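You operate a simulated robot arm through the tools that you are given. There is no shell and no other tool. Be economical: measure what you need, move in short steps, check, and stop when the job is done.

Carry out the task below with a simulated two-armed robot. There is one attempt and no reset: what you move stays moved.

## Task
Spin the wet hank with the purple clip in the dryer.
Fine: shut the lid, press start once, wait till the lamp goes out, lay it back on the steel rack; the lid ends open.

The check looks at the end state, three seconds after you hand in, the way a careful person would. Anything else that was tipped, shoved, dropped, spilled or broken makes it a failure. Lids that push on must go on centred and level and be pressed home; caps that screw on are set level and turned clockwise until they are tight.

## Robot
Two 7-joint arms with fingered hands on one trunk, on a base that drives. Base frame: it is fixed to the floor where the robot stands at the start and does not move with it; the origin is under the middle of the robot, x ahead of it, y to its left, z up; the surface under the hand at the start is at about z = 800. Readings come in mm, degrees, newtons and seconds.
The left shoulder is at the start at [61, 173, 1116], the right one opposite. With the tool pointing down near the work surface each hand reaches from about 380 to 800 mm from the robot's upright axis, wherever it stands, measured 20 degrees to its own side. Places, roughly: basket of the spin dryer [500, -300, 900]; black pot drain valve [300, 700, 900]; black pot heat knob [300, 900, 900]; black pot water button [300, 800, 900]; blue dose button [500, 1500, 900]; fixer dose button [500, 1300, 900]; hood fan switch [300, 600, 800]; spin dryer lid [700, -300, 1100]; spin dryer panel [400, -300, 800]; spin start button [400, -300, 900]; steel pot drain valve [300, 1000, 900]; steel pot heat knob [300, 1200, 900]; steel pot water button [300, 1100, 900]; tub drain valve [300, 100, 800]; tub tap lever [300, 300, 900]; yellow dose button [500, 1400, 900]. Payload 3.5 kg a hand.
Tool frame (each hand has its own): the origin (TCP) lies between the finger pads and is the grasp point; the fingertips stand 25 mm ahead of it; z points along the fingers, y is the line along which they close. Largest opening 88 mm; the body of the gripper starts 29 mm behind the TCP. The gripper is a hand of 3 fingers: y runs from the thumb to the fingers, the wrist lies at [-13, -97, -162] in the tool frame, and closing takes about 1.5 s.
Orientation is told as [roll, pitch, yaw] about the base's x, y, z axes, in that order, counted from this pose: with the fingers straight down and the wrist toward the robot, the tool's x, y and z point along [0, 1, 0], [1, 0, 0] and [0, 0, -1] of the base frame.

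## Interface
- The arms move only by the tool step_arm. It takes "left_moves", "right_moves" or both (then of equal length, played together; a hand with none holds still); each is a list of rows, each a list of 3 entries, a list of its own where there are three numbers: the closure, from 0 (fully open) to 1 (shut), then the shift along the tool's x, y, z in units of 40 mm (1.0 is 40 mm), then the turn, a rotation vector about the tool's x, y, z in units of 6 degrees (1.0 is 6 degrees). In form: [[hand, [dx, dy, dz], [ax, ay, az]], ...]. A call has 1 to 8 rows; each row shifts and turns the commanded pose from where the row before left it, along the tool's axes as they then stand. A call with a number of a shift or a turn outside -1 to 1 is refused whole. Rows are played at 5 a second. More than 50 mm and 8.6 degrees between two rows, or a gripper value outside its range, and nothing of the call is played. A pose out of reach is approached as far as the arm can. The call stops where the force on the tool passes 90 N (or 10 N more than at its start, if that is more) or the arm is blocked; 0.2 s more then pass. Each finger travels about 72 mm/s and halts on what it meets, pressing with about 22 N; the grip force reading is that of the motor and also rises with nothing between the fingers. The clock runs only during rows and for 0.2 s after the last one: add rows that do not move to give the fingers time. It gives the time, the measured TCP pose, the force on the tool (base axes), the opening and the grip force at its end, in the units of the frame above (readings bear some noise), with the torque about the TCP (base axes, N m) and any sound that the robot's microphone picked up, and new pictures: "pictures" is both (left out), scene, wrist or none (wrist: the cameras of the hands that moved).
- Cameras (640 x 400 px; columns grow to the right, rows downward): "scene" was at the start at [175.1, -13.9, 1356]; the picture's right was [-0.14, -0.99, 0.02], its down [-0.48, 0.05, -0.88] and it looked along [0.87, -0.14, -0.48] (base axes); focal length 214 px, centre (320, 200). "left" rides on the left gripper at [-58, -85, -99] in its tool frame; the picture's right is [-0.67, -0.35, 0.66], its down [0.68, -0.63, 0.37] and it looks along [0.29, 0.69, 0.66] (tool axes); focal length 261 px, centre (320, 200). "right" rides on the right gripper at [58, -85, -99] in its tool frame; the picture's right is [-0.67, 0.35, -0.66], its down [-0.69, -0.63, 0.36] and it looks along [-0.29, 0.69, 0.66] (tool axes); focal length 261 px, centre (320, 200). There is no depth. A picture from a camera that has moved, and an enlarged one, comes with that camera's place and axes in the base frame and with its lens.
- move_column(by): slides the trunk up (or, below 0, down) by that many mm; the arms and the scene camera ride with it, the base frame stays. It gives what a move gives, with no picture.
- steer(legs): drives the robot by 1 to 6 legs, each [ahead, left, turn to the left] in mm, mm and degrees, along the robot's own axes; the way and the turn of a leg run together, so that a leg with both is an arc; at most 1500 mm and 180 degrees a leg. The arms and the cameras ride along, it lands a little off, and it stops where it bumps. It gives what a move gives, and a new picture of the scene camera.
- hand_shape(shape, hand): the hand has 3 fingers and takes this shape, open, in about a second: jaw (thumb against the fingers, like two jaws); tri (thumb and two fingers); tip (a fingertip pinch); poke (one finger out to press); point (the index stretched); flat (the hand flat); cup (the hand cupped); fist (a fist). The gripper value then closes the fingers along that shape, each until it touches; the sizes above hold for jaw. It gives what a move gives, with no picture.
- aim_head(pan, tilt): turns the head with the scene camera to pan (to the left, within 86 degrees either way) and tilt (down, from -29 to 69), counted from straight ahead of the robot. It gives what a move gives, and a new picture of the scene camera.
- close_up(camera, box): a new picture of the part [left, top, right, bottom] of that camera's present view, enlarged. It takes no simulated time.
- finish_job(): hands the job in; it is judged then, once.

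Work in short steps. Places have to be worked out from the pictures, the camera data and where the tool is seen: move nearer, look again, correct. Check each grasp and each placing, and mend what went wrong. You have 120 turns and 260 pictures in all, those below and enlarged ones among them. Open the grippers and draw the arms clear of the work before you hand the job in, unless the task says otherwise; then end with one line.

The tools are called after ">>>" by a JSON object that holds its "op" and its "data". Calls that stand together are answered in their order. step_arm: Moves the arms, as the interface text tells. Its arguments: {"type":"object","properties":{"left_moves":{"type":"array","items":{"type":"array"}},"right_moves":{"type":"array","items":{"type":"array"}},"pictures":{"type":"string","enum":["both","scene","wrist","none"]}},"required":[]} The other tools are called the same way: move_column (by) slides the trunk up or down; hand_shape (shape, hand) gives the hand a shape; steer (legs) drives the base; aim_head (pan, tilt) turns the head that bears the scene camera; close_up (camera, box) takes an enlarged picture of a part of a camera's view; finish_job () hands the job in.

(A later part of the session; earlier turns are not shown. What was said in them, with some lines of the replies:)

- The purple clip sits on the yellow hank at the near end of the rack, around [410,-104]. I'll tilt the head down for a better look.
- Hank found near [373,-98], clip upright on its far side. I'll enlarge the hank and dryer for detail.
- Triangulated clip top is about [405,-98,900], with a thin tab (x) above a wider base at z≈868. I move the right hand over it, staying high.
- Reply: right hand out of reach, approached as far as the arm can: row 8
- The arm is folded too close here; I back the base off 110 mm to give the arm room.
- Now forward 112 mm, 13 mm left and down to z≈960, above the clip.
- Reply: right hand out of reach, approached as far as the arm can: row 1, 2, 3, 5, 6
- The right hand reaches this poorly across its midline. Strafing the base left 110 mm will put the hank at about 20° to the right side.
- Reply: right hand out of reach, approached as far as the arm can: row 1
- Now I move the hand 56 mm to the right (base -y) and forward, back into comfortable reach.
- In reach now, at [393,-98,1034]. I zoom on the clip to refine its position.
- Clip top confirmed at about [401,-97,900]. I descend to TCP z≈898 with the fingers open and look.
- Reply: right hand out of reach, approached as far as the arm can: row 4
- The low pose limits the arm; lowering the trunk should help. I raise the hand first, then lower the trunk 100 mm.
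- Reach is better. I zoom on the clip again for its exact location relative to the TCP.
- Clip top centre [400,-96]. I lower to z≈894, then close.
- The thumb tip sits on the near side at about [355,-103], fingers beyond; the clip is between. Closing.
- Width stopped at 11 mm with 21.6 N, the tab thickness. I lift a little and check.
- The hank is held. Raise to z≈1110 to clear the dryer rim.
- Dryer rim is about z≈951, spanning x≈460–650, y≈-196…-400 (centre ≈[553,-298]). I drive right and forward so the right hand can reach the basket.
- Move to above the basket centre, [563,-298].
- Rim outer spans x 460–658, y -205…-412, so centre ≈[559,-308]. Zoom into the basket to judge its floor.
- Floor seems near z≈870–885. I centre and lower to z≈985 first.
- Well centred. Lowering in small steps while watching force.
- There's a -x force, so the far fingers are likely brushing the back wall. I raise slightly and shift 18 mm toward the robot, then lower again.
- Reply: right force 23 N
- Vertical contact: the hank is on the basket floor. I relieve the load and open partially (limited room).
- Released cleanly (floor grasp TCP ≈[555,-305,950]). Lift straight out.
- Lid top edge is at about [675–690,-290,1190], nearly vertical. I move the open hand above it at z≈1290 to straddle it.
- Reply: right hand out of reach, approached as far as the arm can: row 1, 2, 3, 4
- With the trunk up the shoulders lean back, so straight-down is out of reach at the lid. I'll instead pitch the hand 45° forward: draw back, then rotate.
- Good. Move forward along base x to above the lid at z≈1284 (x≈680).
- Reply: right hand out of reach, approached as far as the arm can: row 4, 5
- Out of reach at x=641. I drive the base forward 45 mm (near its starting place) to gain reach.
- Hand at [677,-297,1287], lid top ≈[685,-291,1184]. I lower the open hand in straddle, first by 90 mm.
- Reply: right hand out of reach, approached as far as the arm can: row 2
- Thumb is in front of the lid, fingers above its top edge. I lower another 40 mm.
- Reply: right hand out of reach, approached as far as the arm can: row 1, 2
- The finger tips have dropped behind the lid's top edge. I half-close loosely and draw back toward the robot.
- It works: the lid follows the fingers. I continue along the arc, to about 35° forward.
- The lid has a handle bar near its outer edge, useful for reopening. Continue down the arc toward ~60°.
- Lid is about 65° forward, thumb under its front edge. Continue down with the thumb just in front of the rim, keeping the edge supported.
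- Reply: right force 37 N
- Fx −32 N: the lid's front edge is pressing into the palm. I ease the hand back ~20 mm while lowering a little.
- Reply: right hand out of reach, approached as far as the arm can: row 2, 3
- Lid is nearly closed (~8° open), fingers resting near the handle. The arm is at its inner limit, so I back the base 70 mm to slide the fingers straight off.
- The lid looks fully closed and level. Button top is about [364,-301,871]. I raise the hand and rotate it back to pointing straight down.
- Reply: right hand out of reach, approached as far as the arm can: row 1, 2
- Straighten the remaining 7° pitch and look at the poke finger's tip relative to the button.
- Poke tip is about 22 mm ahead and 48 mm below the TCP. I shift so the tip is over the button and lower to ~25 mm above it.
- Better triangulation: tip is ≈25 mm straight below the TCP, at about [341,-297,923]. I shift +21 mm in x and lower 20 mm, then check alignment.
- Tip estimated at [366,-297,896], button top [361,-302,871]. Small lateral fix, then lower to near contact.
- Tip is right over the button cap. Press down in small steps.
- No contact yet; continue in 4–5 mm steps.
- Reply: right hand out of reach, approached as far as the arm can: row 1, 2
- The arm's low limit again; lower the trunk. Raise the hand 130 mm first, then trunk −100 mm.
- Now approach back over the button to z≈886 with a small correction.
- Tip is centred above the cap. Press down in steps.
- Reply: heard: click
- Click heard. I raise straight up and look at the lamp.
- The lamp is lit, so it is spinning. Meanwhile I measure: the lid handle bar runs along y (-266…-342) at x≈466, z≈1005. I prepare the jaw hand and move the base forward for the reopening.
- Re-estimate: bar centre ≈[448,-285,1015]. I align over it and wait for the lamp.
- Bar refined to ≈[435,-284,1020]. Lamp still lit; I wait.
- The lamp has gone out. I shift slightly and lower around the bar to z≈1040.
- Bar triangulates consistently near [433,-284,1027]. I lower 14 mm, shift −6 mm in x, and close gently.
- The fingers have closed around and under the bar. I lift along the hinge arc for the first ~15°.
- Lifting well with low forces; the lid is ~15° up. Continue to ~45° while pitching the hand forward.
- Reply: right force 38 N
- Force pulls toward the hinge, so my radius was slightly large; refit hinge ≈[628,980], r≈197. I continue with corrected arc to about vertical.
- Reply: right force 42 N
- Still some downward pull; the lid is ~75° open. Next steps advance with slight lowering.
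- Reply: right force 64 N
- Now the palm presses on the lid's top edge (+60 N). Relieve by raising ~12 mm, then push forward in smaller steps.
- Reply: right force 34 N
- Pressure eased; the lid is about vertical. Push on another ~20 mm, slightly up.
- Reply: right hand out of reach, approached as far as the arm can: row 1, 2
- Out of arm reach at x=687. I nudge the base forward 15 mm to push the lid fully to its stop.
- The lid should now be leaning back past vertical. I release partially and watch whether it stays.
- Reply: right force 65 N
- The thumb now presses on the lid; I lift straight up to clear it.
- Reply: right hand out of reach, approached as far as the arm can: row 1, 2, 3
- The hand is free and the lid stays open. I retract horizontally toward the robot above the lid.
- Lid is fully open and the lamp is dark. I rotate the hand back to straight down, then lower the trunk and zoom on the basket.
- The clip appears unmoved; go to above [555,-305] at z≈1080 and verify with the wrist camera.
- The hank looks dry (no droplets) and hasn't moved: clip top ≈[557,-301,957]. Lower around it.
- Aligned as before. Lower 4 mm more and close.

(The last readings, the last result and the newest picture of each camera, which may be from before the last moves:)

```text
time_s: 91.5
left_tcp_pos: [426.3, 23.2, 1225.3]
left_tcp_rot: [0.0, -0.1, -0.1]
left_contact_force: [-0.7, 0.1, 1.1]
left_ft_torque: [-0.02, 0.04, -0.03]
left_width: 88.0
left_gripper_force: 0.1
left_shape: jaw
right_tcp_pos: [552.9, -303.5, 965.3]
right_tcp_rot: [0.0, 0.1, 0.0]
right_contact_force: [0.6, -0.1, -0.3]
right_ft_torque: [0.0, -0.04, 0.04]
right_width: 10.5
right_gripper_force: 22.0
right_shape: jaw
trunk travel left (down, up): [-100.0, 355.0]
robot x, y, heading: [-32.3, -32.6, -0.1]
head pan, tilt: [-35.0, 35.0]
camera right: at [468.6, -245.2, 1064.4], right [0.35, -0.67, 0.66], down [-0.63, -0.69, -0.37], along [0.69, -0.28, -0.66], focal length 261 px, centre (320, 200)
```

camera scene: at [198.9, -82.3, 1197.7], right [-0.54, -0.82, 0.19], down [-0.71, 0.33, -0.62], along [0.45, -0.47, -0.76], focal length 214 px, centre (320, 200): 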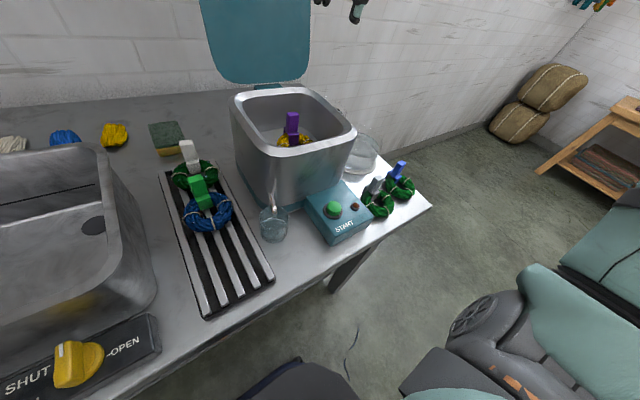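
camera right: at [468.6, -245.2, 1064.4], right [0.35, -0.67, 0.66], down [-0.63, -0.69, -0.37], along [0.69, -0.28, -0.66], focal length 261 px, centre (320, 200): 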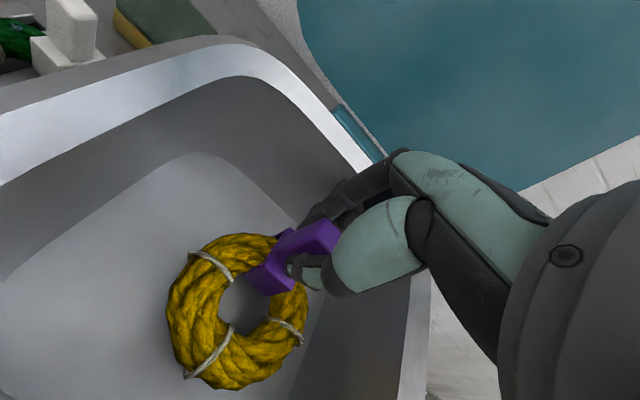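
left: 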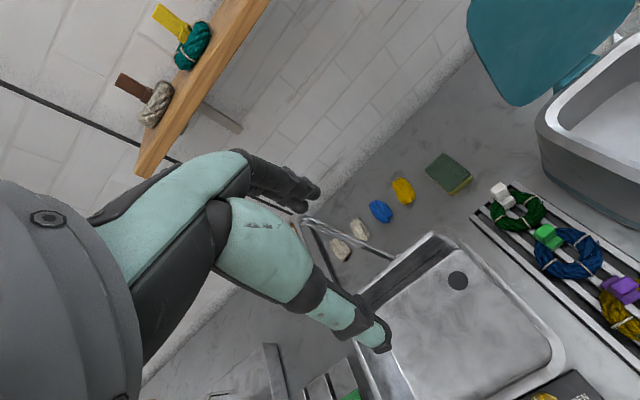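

Held (10.5 mm). Lift straight out of the basket, then back.

>>> {"op": "step_arm", "data": {"right_moves": [[1, [0, 0, -0.7], [0, 0, 0]], [1, [0, 0, -0.8], [0, 0, 0]], [1, [0, 0, -0.8], [0, 0, 0]], [1, [0, 0, -0.8], [0, 0, 0]], [1, [0, 0, -0.6], [0, 0, 0]], [1, [0.5, -0.7, 0], [0, 0, 0]], [1, [0.5, -0.7, 0], [0, 0, 0]], [1, [0, 0, 0], [0, 0, 0]]], "pictures": "wrist"}}

>>> {"op": "steer", "data": {"legs": [[-80, 0, 0], [0, 140, 0]]}}

```text
time_s: 93.3
left_tcp_pos: [426.4, 22.4, 1225.5]
left_tcp_rot: [0.0, 0.0, -0.2]
left_contact_force: [-0.3, 0.3, 0.6]
left_ft_torque: [-0.01, -0.03, -0.01]
left_width: 87.8
left_gripper_force: 0.0
left_shape: jaw
right_tcp_pos: [497.6, -264.1, 1111.6]
right_tcp_rot: [0.0, -0.1, 0.0]
right_contact_force: [0.7, -0.3, -0.1]
right_ft_torque: [0.01, -0.01, 0.01]
right_width: 10.8
right_gripper_force: 21.3
right_shape: jaw
trunk travel left (down, up): [-100.0, 355.0]
robot x, y, heading: [-30.6, -30.0, -0.1]
head pan, tilt: [-35.0, 35.0]
camera right: at [413.6, -206.0, 1210.5], right [0.35, -0.67, 0.66], down [-0.63, -0.69, -0.37], along [0.69, -0.28, -0.66], focal length 261 px, centre (320, 200)
```

right: 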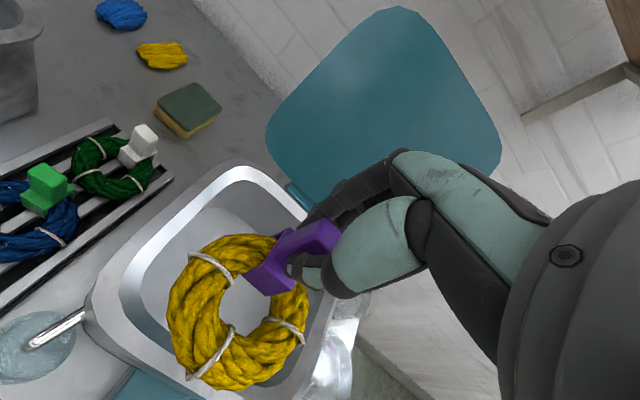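

```text
time_s: 95.3
left_tcp_pos: [346.8, 166.5, 1226.9]
left_tcp_rot: [0.0, 0.1, 0.0]
left_contact_force: [0.5, 0.2, -0.2]
left_ft_torque: [-0.01, 0.01, -0.01]
left_width: 87.3
left_gripper_force: 0.1
left_shape: jaw
right_tcp_pos: [420.2, -121.0, 1111.6]
right_tcp_rot: [-0.1, 0.0, 0.1]
right_contact_force: [-0.2, 0.1, -0.1]
right_ft_torque: [0.02, -0.03, 0.01]
right_width: 10.9
right_gripper_force: 21.8
right_shape: jaw
trunk travel left (down, up): [-100.0, 355.0]
robot x, y, heading: [-115.4, 114.6, 0.1]
head pan, tilt: [-35.0, 35.0]
camera scene: at [117.6, 60.3, 1198.6], right [-0.54, -0.82, 0.19], down [-0.71, 0.33, -0.62], along [0.45, -0.47, -0.76], focal length 214 px, centre (320, 200)
```

scene: 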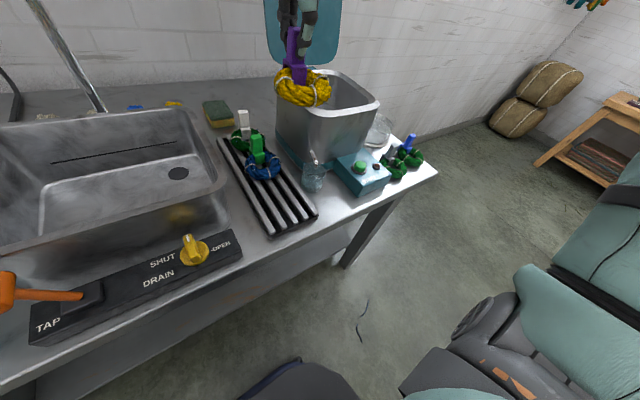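

Over the rack area now. Move to [398,-97] and descend to z≈940.

>>> {"op": "step_arm", "data": {"right_moves": [[1, [0.59, -0.56, 0], [0, 0, 0]], [1, [0, 0, 0.9], [0, 0, 0]], [1, [0, 0, 0.9], [0, 0, 0]], [1, [0, 0, 0.9], [0, 0, 0]], [1, [0, 0, 0.9], [0, 0, 0]], [1, [0, 0, 0.6], [0, 0, 0]], [1, [0, 0, 0], [0, 0, 0]]], "pictures": "wrist"}}

>>> {"op": "close_up", "data": {"camera": "scene", "box": [200, 80, 360, 250]}}

```text
time_s: 96.9
left_tcp_pos: [345.6, 165.8, 1226.9]
left_tcp_rot: [0.0, 0.0, 0.0]
left_contact_force: [0.2, 0.0, -0.3]
left_ft_torque: [0.03, 0.0, 0.0]
left_width: 87.9
left_gripper_force: 0.0
left_shape: jaw
right_tcp_pos: [395.5, -97.3, 942.3]
right_tcp_rot: [0.0, -0.1, 0.1]
right_contact_force: [0.0, 0.1, 0.3]
right_ft_torque: [-0.01, 0.0, -0.01]
right_width: 10.7
right_gripper_force: 22.1
right_shape: jaw
trunk travel left (down, up): [-100.0, 355.0]
robot x, y, heading: [-111.9, 117.9, 0.0]
head pan, tilt: [-35.0, 35.0]
camera right: at [311.5, -40.1, 1042.5], right [0.35, -0.67, 0.66], down [-0.63, -0.69, -0.37], along [0.7, -0.28, -0.66], focal length 261 px, centre (320, 200)
```

right: 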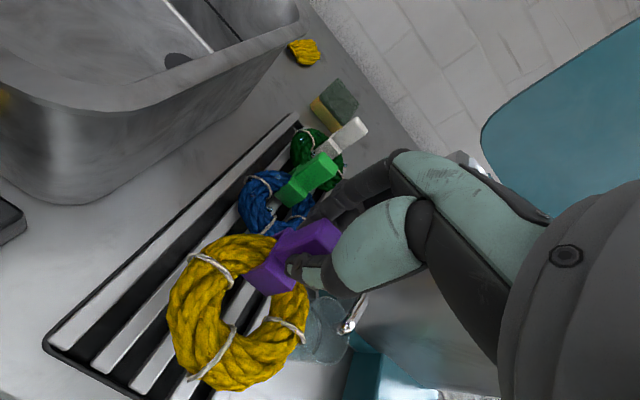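

```text
2.35 times, centred on (280, 165) of scene
camera zoom: at [117.0, 60.5, 1198.8], right [-0.54, -0.82, 0.19], down [-0.71, 0.33, -0.62], along [0.45, -0.47, -0.76], focal length 505 px, centre (414, 282)
```

zoom: 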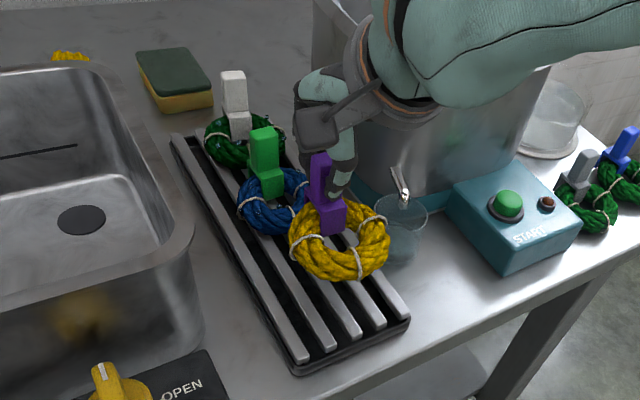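

Well aligned with its original spot. Lower to just above the rack, then in small steps to contact.

>>> {"op": "step_arm", "data": {"right_moves": [[1, [0, 0, 0.6], [0, 0, 0]], [1, [0, 0, 0.4], [0, 0, 0]], [1, [0, 0, 0.1], [0, 0, 0]], [1, [0, 0, 0.1], [0, 0, 0]], [1, [0, 0, 0], [0, 0, 0]]], "pictures": "none"}}

```text
time_s: 98.1
left_tcp_pos: [346.6, 166.4, 1227.2]
left_tcp_rot: [0.0, 0.0, 0.0]
left_contact_force: [0.5, 0.1, -0.6]
left_ft_torque: [-0.01, 0.0, 0.0]
left_width: 87.5
left_gripper_force: 0.0
left_shape: jaw
right_tcp_pos: [396.2, -97.7, 895.7]
right_tcp_rot: [-0.1, -0.1, 0.0]
right_contact_force: [-0.8, -0.1, -1.1]
right_ft_torque: [-0.03, -0.01, -0.02]
right_width: 10.5
right_gripper_force: 21.8
right_shape: jaw
trunk travel left (down, up): [-100.0, 355.0]
robot x, y, heading: [-110.6, 115.1, -0.4]
head pan, tilt: [-35.0, 35.0]
```

>>> {"op": "step_arm", "data": {"right_moves": [[1, [0, 0, 0.08], [0, 0, 0]], [1, [0, 0, 0], [0, 0, 0]]], "pictures": "wrist"}}

```text
time_s: 98.7
left_tcp_pos: [346.7, 165.4, 1226.6]
left_tcp_rot: [0.0, 0.0, 0.0]
left_contact_force: [0.1, 0.6, -0.9]
left_ft_torque: [0.01, 0.02, 0.0]
left_width: 87.7
left_gripper_force: 0.0
left_shape: jaw
right_tcp_pos: [395.6, -98.7, 892.3]
right_tcp_rot: [0.1, 0.0, 0.3]
right_contact_force: [-0.2, -0.8, 5.0]
right_ft_torque: [0.0, -0.02, 0.02]
right_width: 11.2
right_gripper_force: 21.7
right_shape: jaw
trunk travel left (down, up): [-100.0, 355.0]
robot x, y, heading: [-108.4, 110.4, 0.0]
head pan, tilt: [-35.0, 35.0]
camera right: at [311.1, -39.4, 991.9], right [0.35, -0.67, 0.66], down [-0.63, -0.69, -0.37], along [0.7, -0.28, -0.66], focal length 261 px, centre (320, 200)
```

right: 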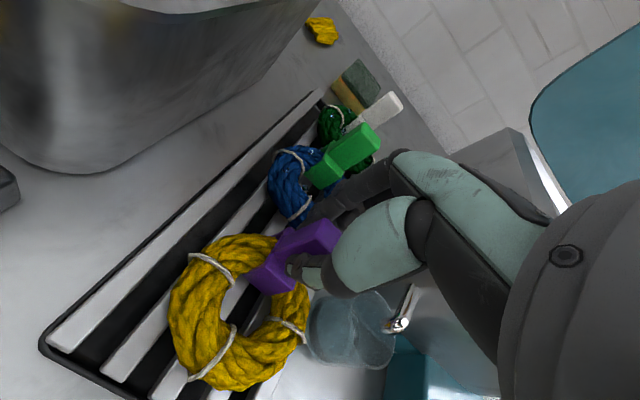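

Contact with the rack (5 N) at the original height. Release gently, part-way, then lift straight up.

>>> {"op": "step_arm", "data": {"right_moves": [[0.8, [0, 0, 0], [0, 0, 0]], [0.7, [0, 0, 0], [0, 0, 0]], [0.5, [0, 0, 0], [0, 0, 0]], [0.5, [0, 0, 0], [0, 0, 0]], [0.5, [0, 0, 0], [0, 0, 0]], [0.5, [0, 0, -0.5], [0, 0, 0]], [0.5, [0, 0, -0.8], [0, 0, 0]], [0.5, [0, 0, -0.9], [0, 0, 0]]], "pictures": "wrist"}}

>>> {"op": "step_arm", "data": {"right_moves": [[0.3, [0, 0, -0.9], [0, 0, 0]], [0, [0, 0, -0.9], [0, 0, 0]], [0, [0, 0, -0.9], [0, 0, 0]], [0, [0, 0, -0.9], [0, 0, 0]], [0, [0, 0, -0.9], [0, 0, 0]], [0, [0, 0, 0], [0, 0, 0]]], "pictures": "wrist"}}

>>> {"op": "steer", "data": {"legs": [[-150, 0, 0]]}}

>>> {"op": "close_up", "data": {"camera": "scene", "box": [200, 0, 420, 200]}}

```text
time_s: 100.5
left_tcp_pos: [346.7, 166.6, 1226.0]
left_tcp_rot: [-0.1, -0.1, -0.1]
left_contact_force: [-0.3, -0.4, 0.2]
left_ft_torque: [-0.01, -0.03, 0.0]
left_width: 87.7
left_gripper_force: 0.1
left_shape: jaw
right_tcp_pos: [396.1, -96.9, 981.2]
right_tcp_rot: [0.0, -0.1, 0.2]
right_contact_force: [0.3, 0.7, -0.3]
right_ft_torque: [-0.01, -0.02, -0.03]
right_width: 43.5
right_gripper_force: 0.0
right_shape: jaw
trunk travel left (down, up): [-100.0, 355.0]
robot x, y, heading: [-112.4, 111.4, -0.1]
head pan, tilt: [-35.0, 35.0]
camera right: at [310.8, -38.7, 1080.2], right [0.35, -0.67, 0.66], down [-0.63, -0.69, -0.37], along [0.7, -0.28, -0.66], focal length 261 px, centre (320, 200)
```

right: 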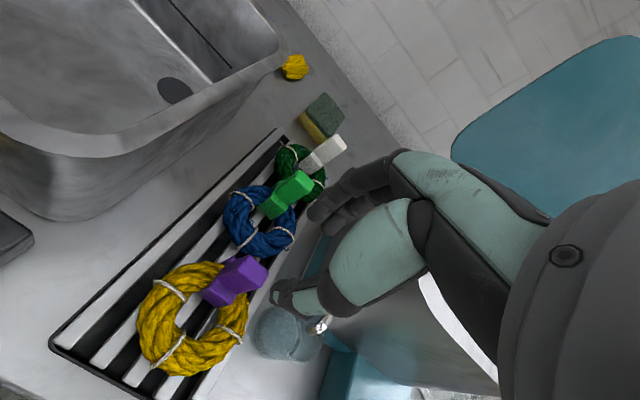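

```text
time_s: 101.9
left_tcp_pos: [347.1, 165.6, 1225.9]
left_tcp_rot: [0.1, 0.0, 0.0]
left_contact_force: [0.2, 0.0, 0.7]
left_ft_torque: [0.01, 0.02, 0.01]
left_width: 87.5
left_gripper_force: 0.0
left_shape: jaw
right_tcp_pos: [397.1, -96.3, 1161.3]
right_tcp_rot: [0.1, 0.0, 0.1]
right_contact_force: [1.0, -1.0, -0.1]
right_ft_torque: [0.01, -0.03, 0.01]
right_width: 87.7
right_gripper_force: 0.0
right_shape: jaw
trunk travel left (down, up): [-100.0, 355.0]
robot x, y, heading: [-106.2, 114.4, 0.1]
head pan, tilt: [-35.0, 35.0]
camera right: at [312.0, -38.0, 1259.5], right [0.35, -0.67, 0.66], down [-0.63, -0.69, -0.37], along [0.7, -0.28, -0.66], focal length 261 px, centre (320, 200)
```

right: 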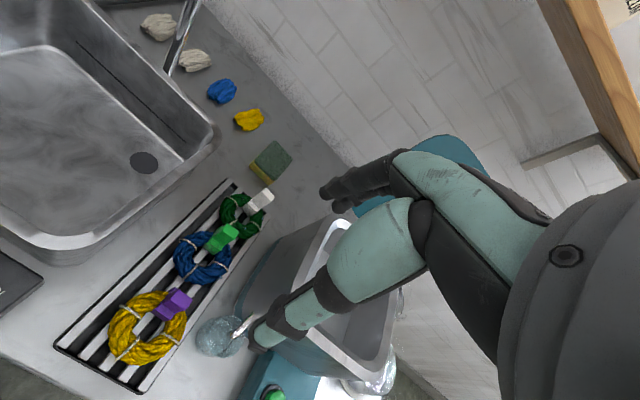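

```text
time_s: 103.3
left_tcp_pos: [197.4, 165.1, 1225.7]
left_tcp_rot: [0.0, 0.0, -0.1]
left_contact_force: [0.0, 0.1, 0.4]
left_ft_torque: [-0.01, -0.01, 0.0]
left_width: 87.5
left_gripper_force: 0.0
left_shape: jaw
right_tcp_pos: [248.2, -95.7, 1159.7]
right_tcp_rot: [0.0, 0.0, 0.0]
right_contact_force: [0.2, 0.6, -0.5]
right_ft_torque: [-0.01, 0.02, 0.03]
right_width: 87.9
right_gripper_force: 0.1
right_shape: jaw
trunk travel left (down, up): [-100.0, 355.0]
robot x, y, heading: [-261.4, 114.7, -0.1]
head pan, tilt: [-35.0, 35.0]
camera scene: at [-31.6, 59.9, 1198.4], right [-0.54, -0.82, 0.19], down [-0.71, 0.33, -0.62], along [0.45, -0.47, -0.76], focal length 214 px, centre (320, 200)
```

scene: 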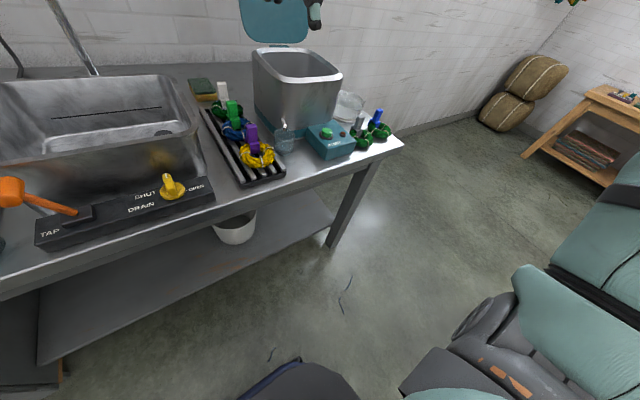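

```text
2.00 times, centred on (310, 100) of scene
camera zoom: at [-31.6, 59.9, 1198.4], right [-0.54, -0.82, 0.19], down [-0.71, 0.33, -0.62], along [0.45, -0.47, -0.76], focal length 429 px, centre (340, 400)
```

zoom: 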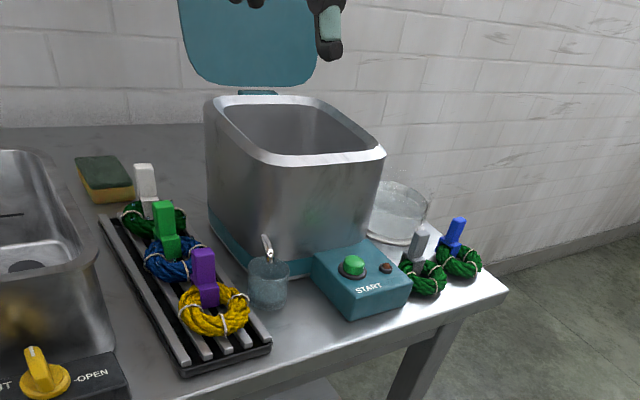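

The yellow hank with the purple clip is back on the rack, the lid is open, the lamp is out, and both arms are clear with open hands. Everything else looks undisturbed, so I hand in.

>>> {"op": "finish_job", "data": {}}

```text
The job is handed in.
```

The purple-clip hank was spun once in the dryer and looked dry. It is back in its place on the steel rack, with the lid open, the lamp out and both arms clear.
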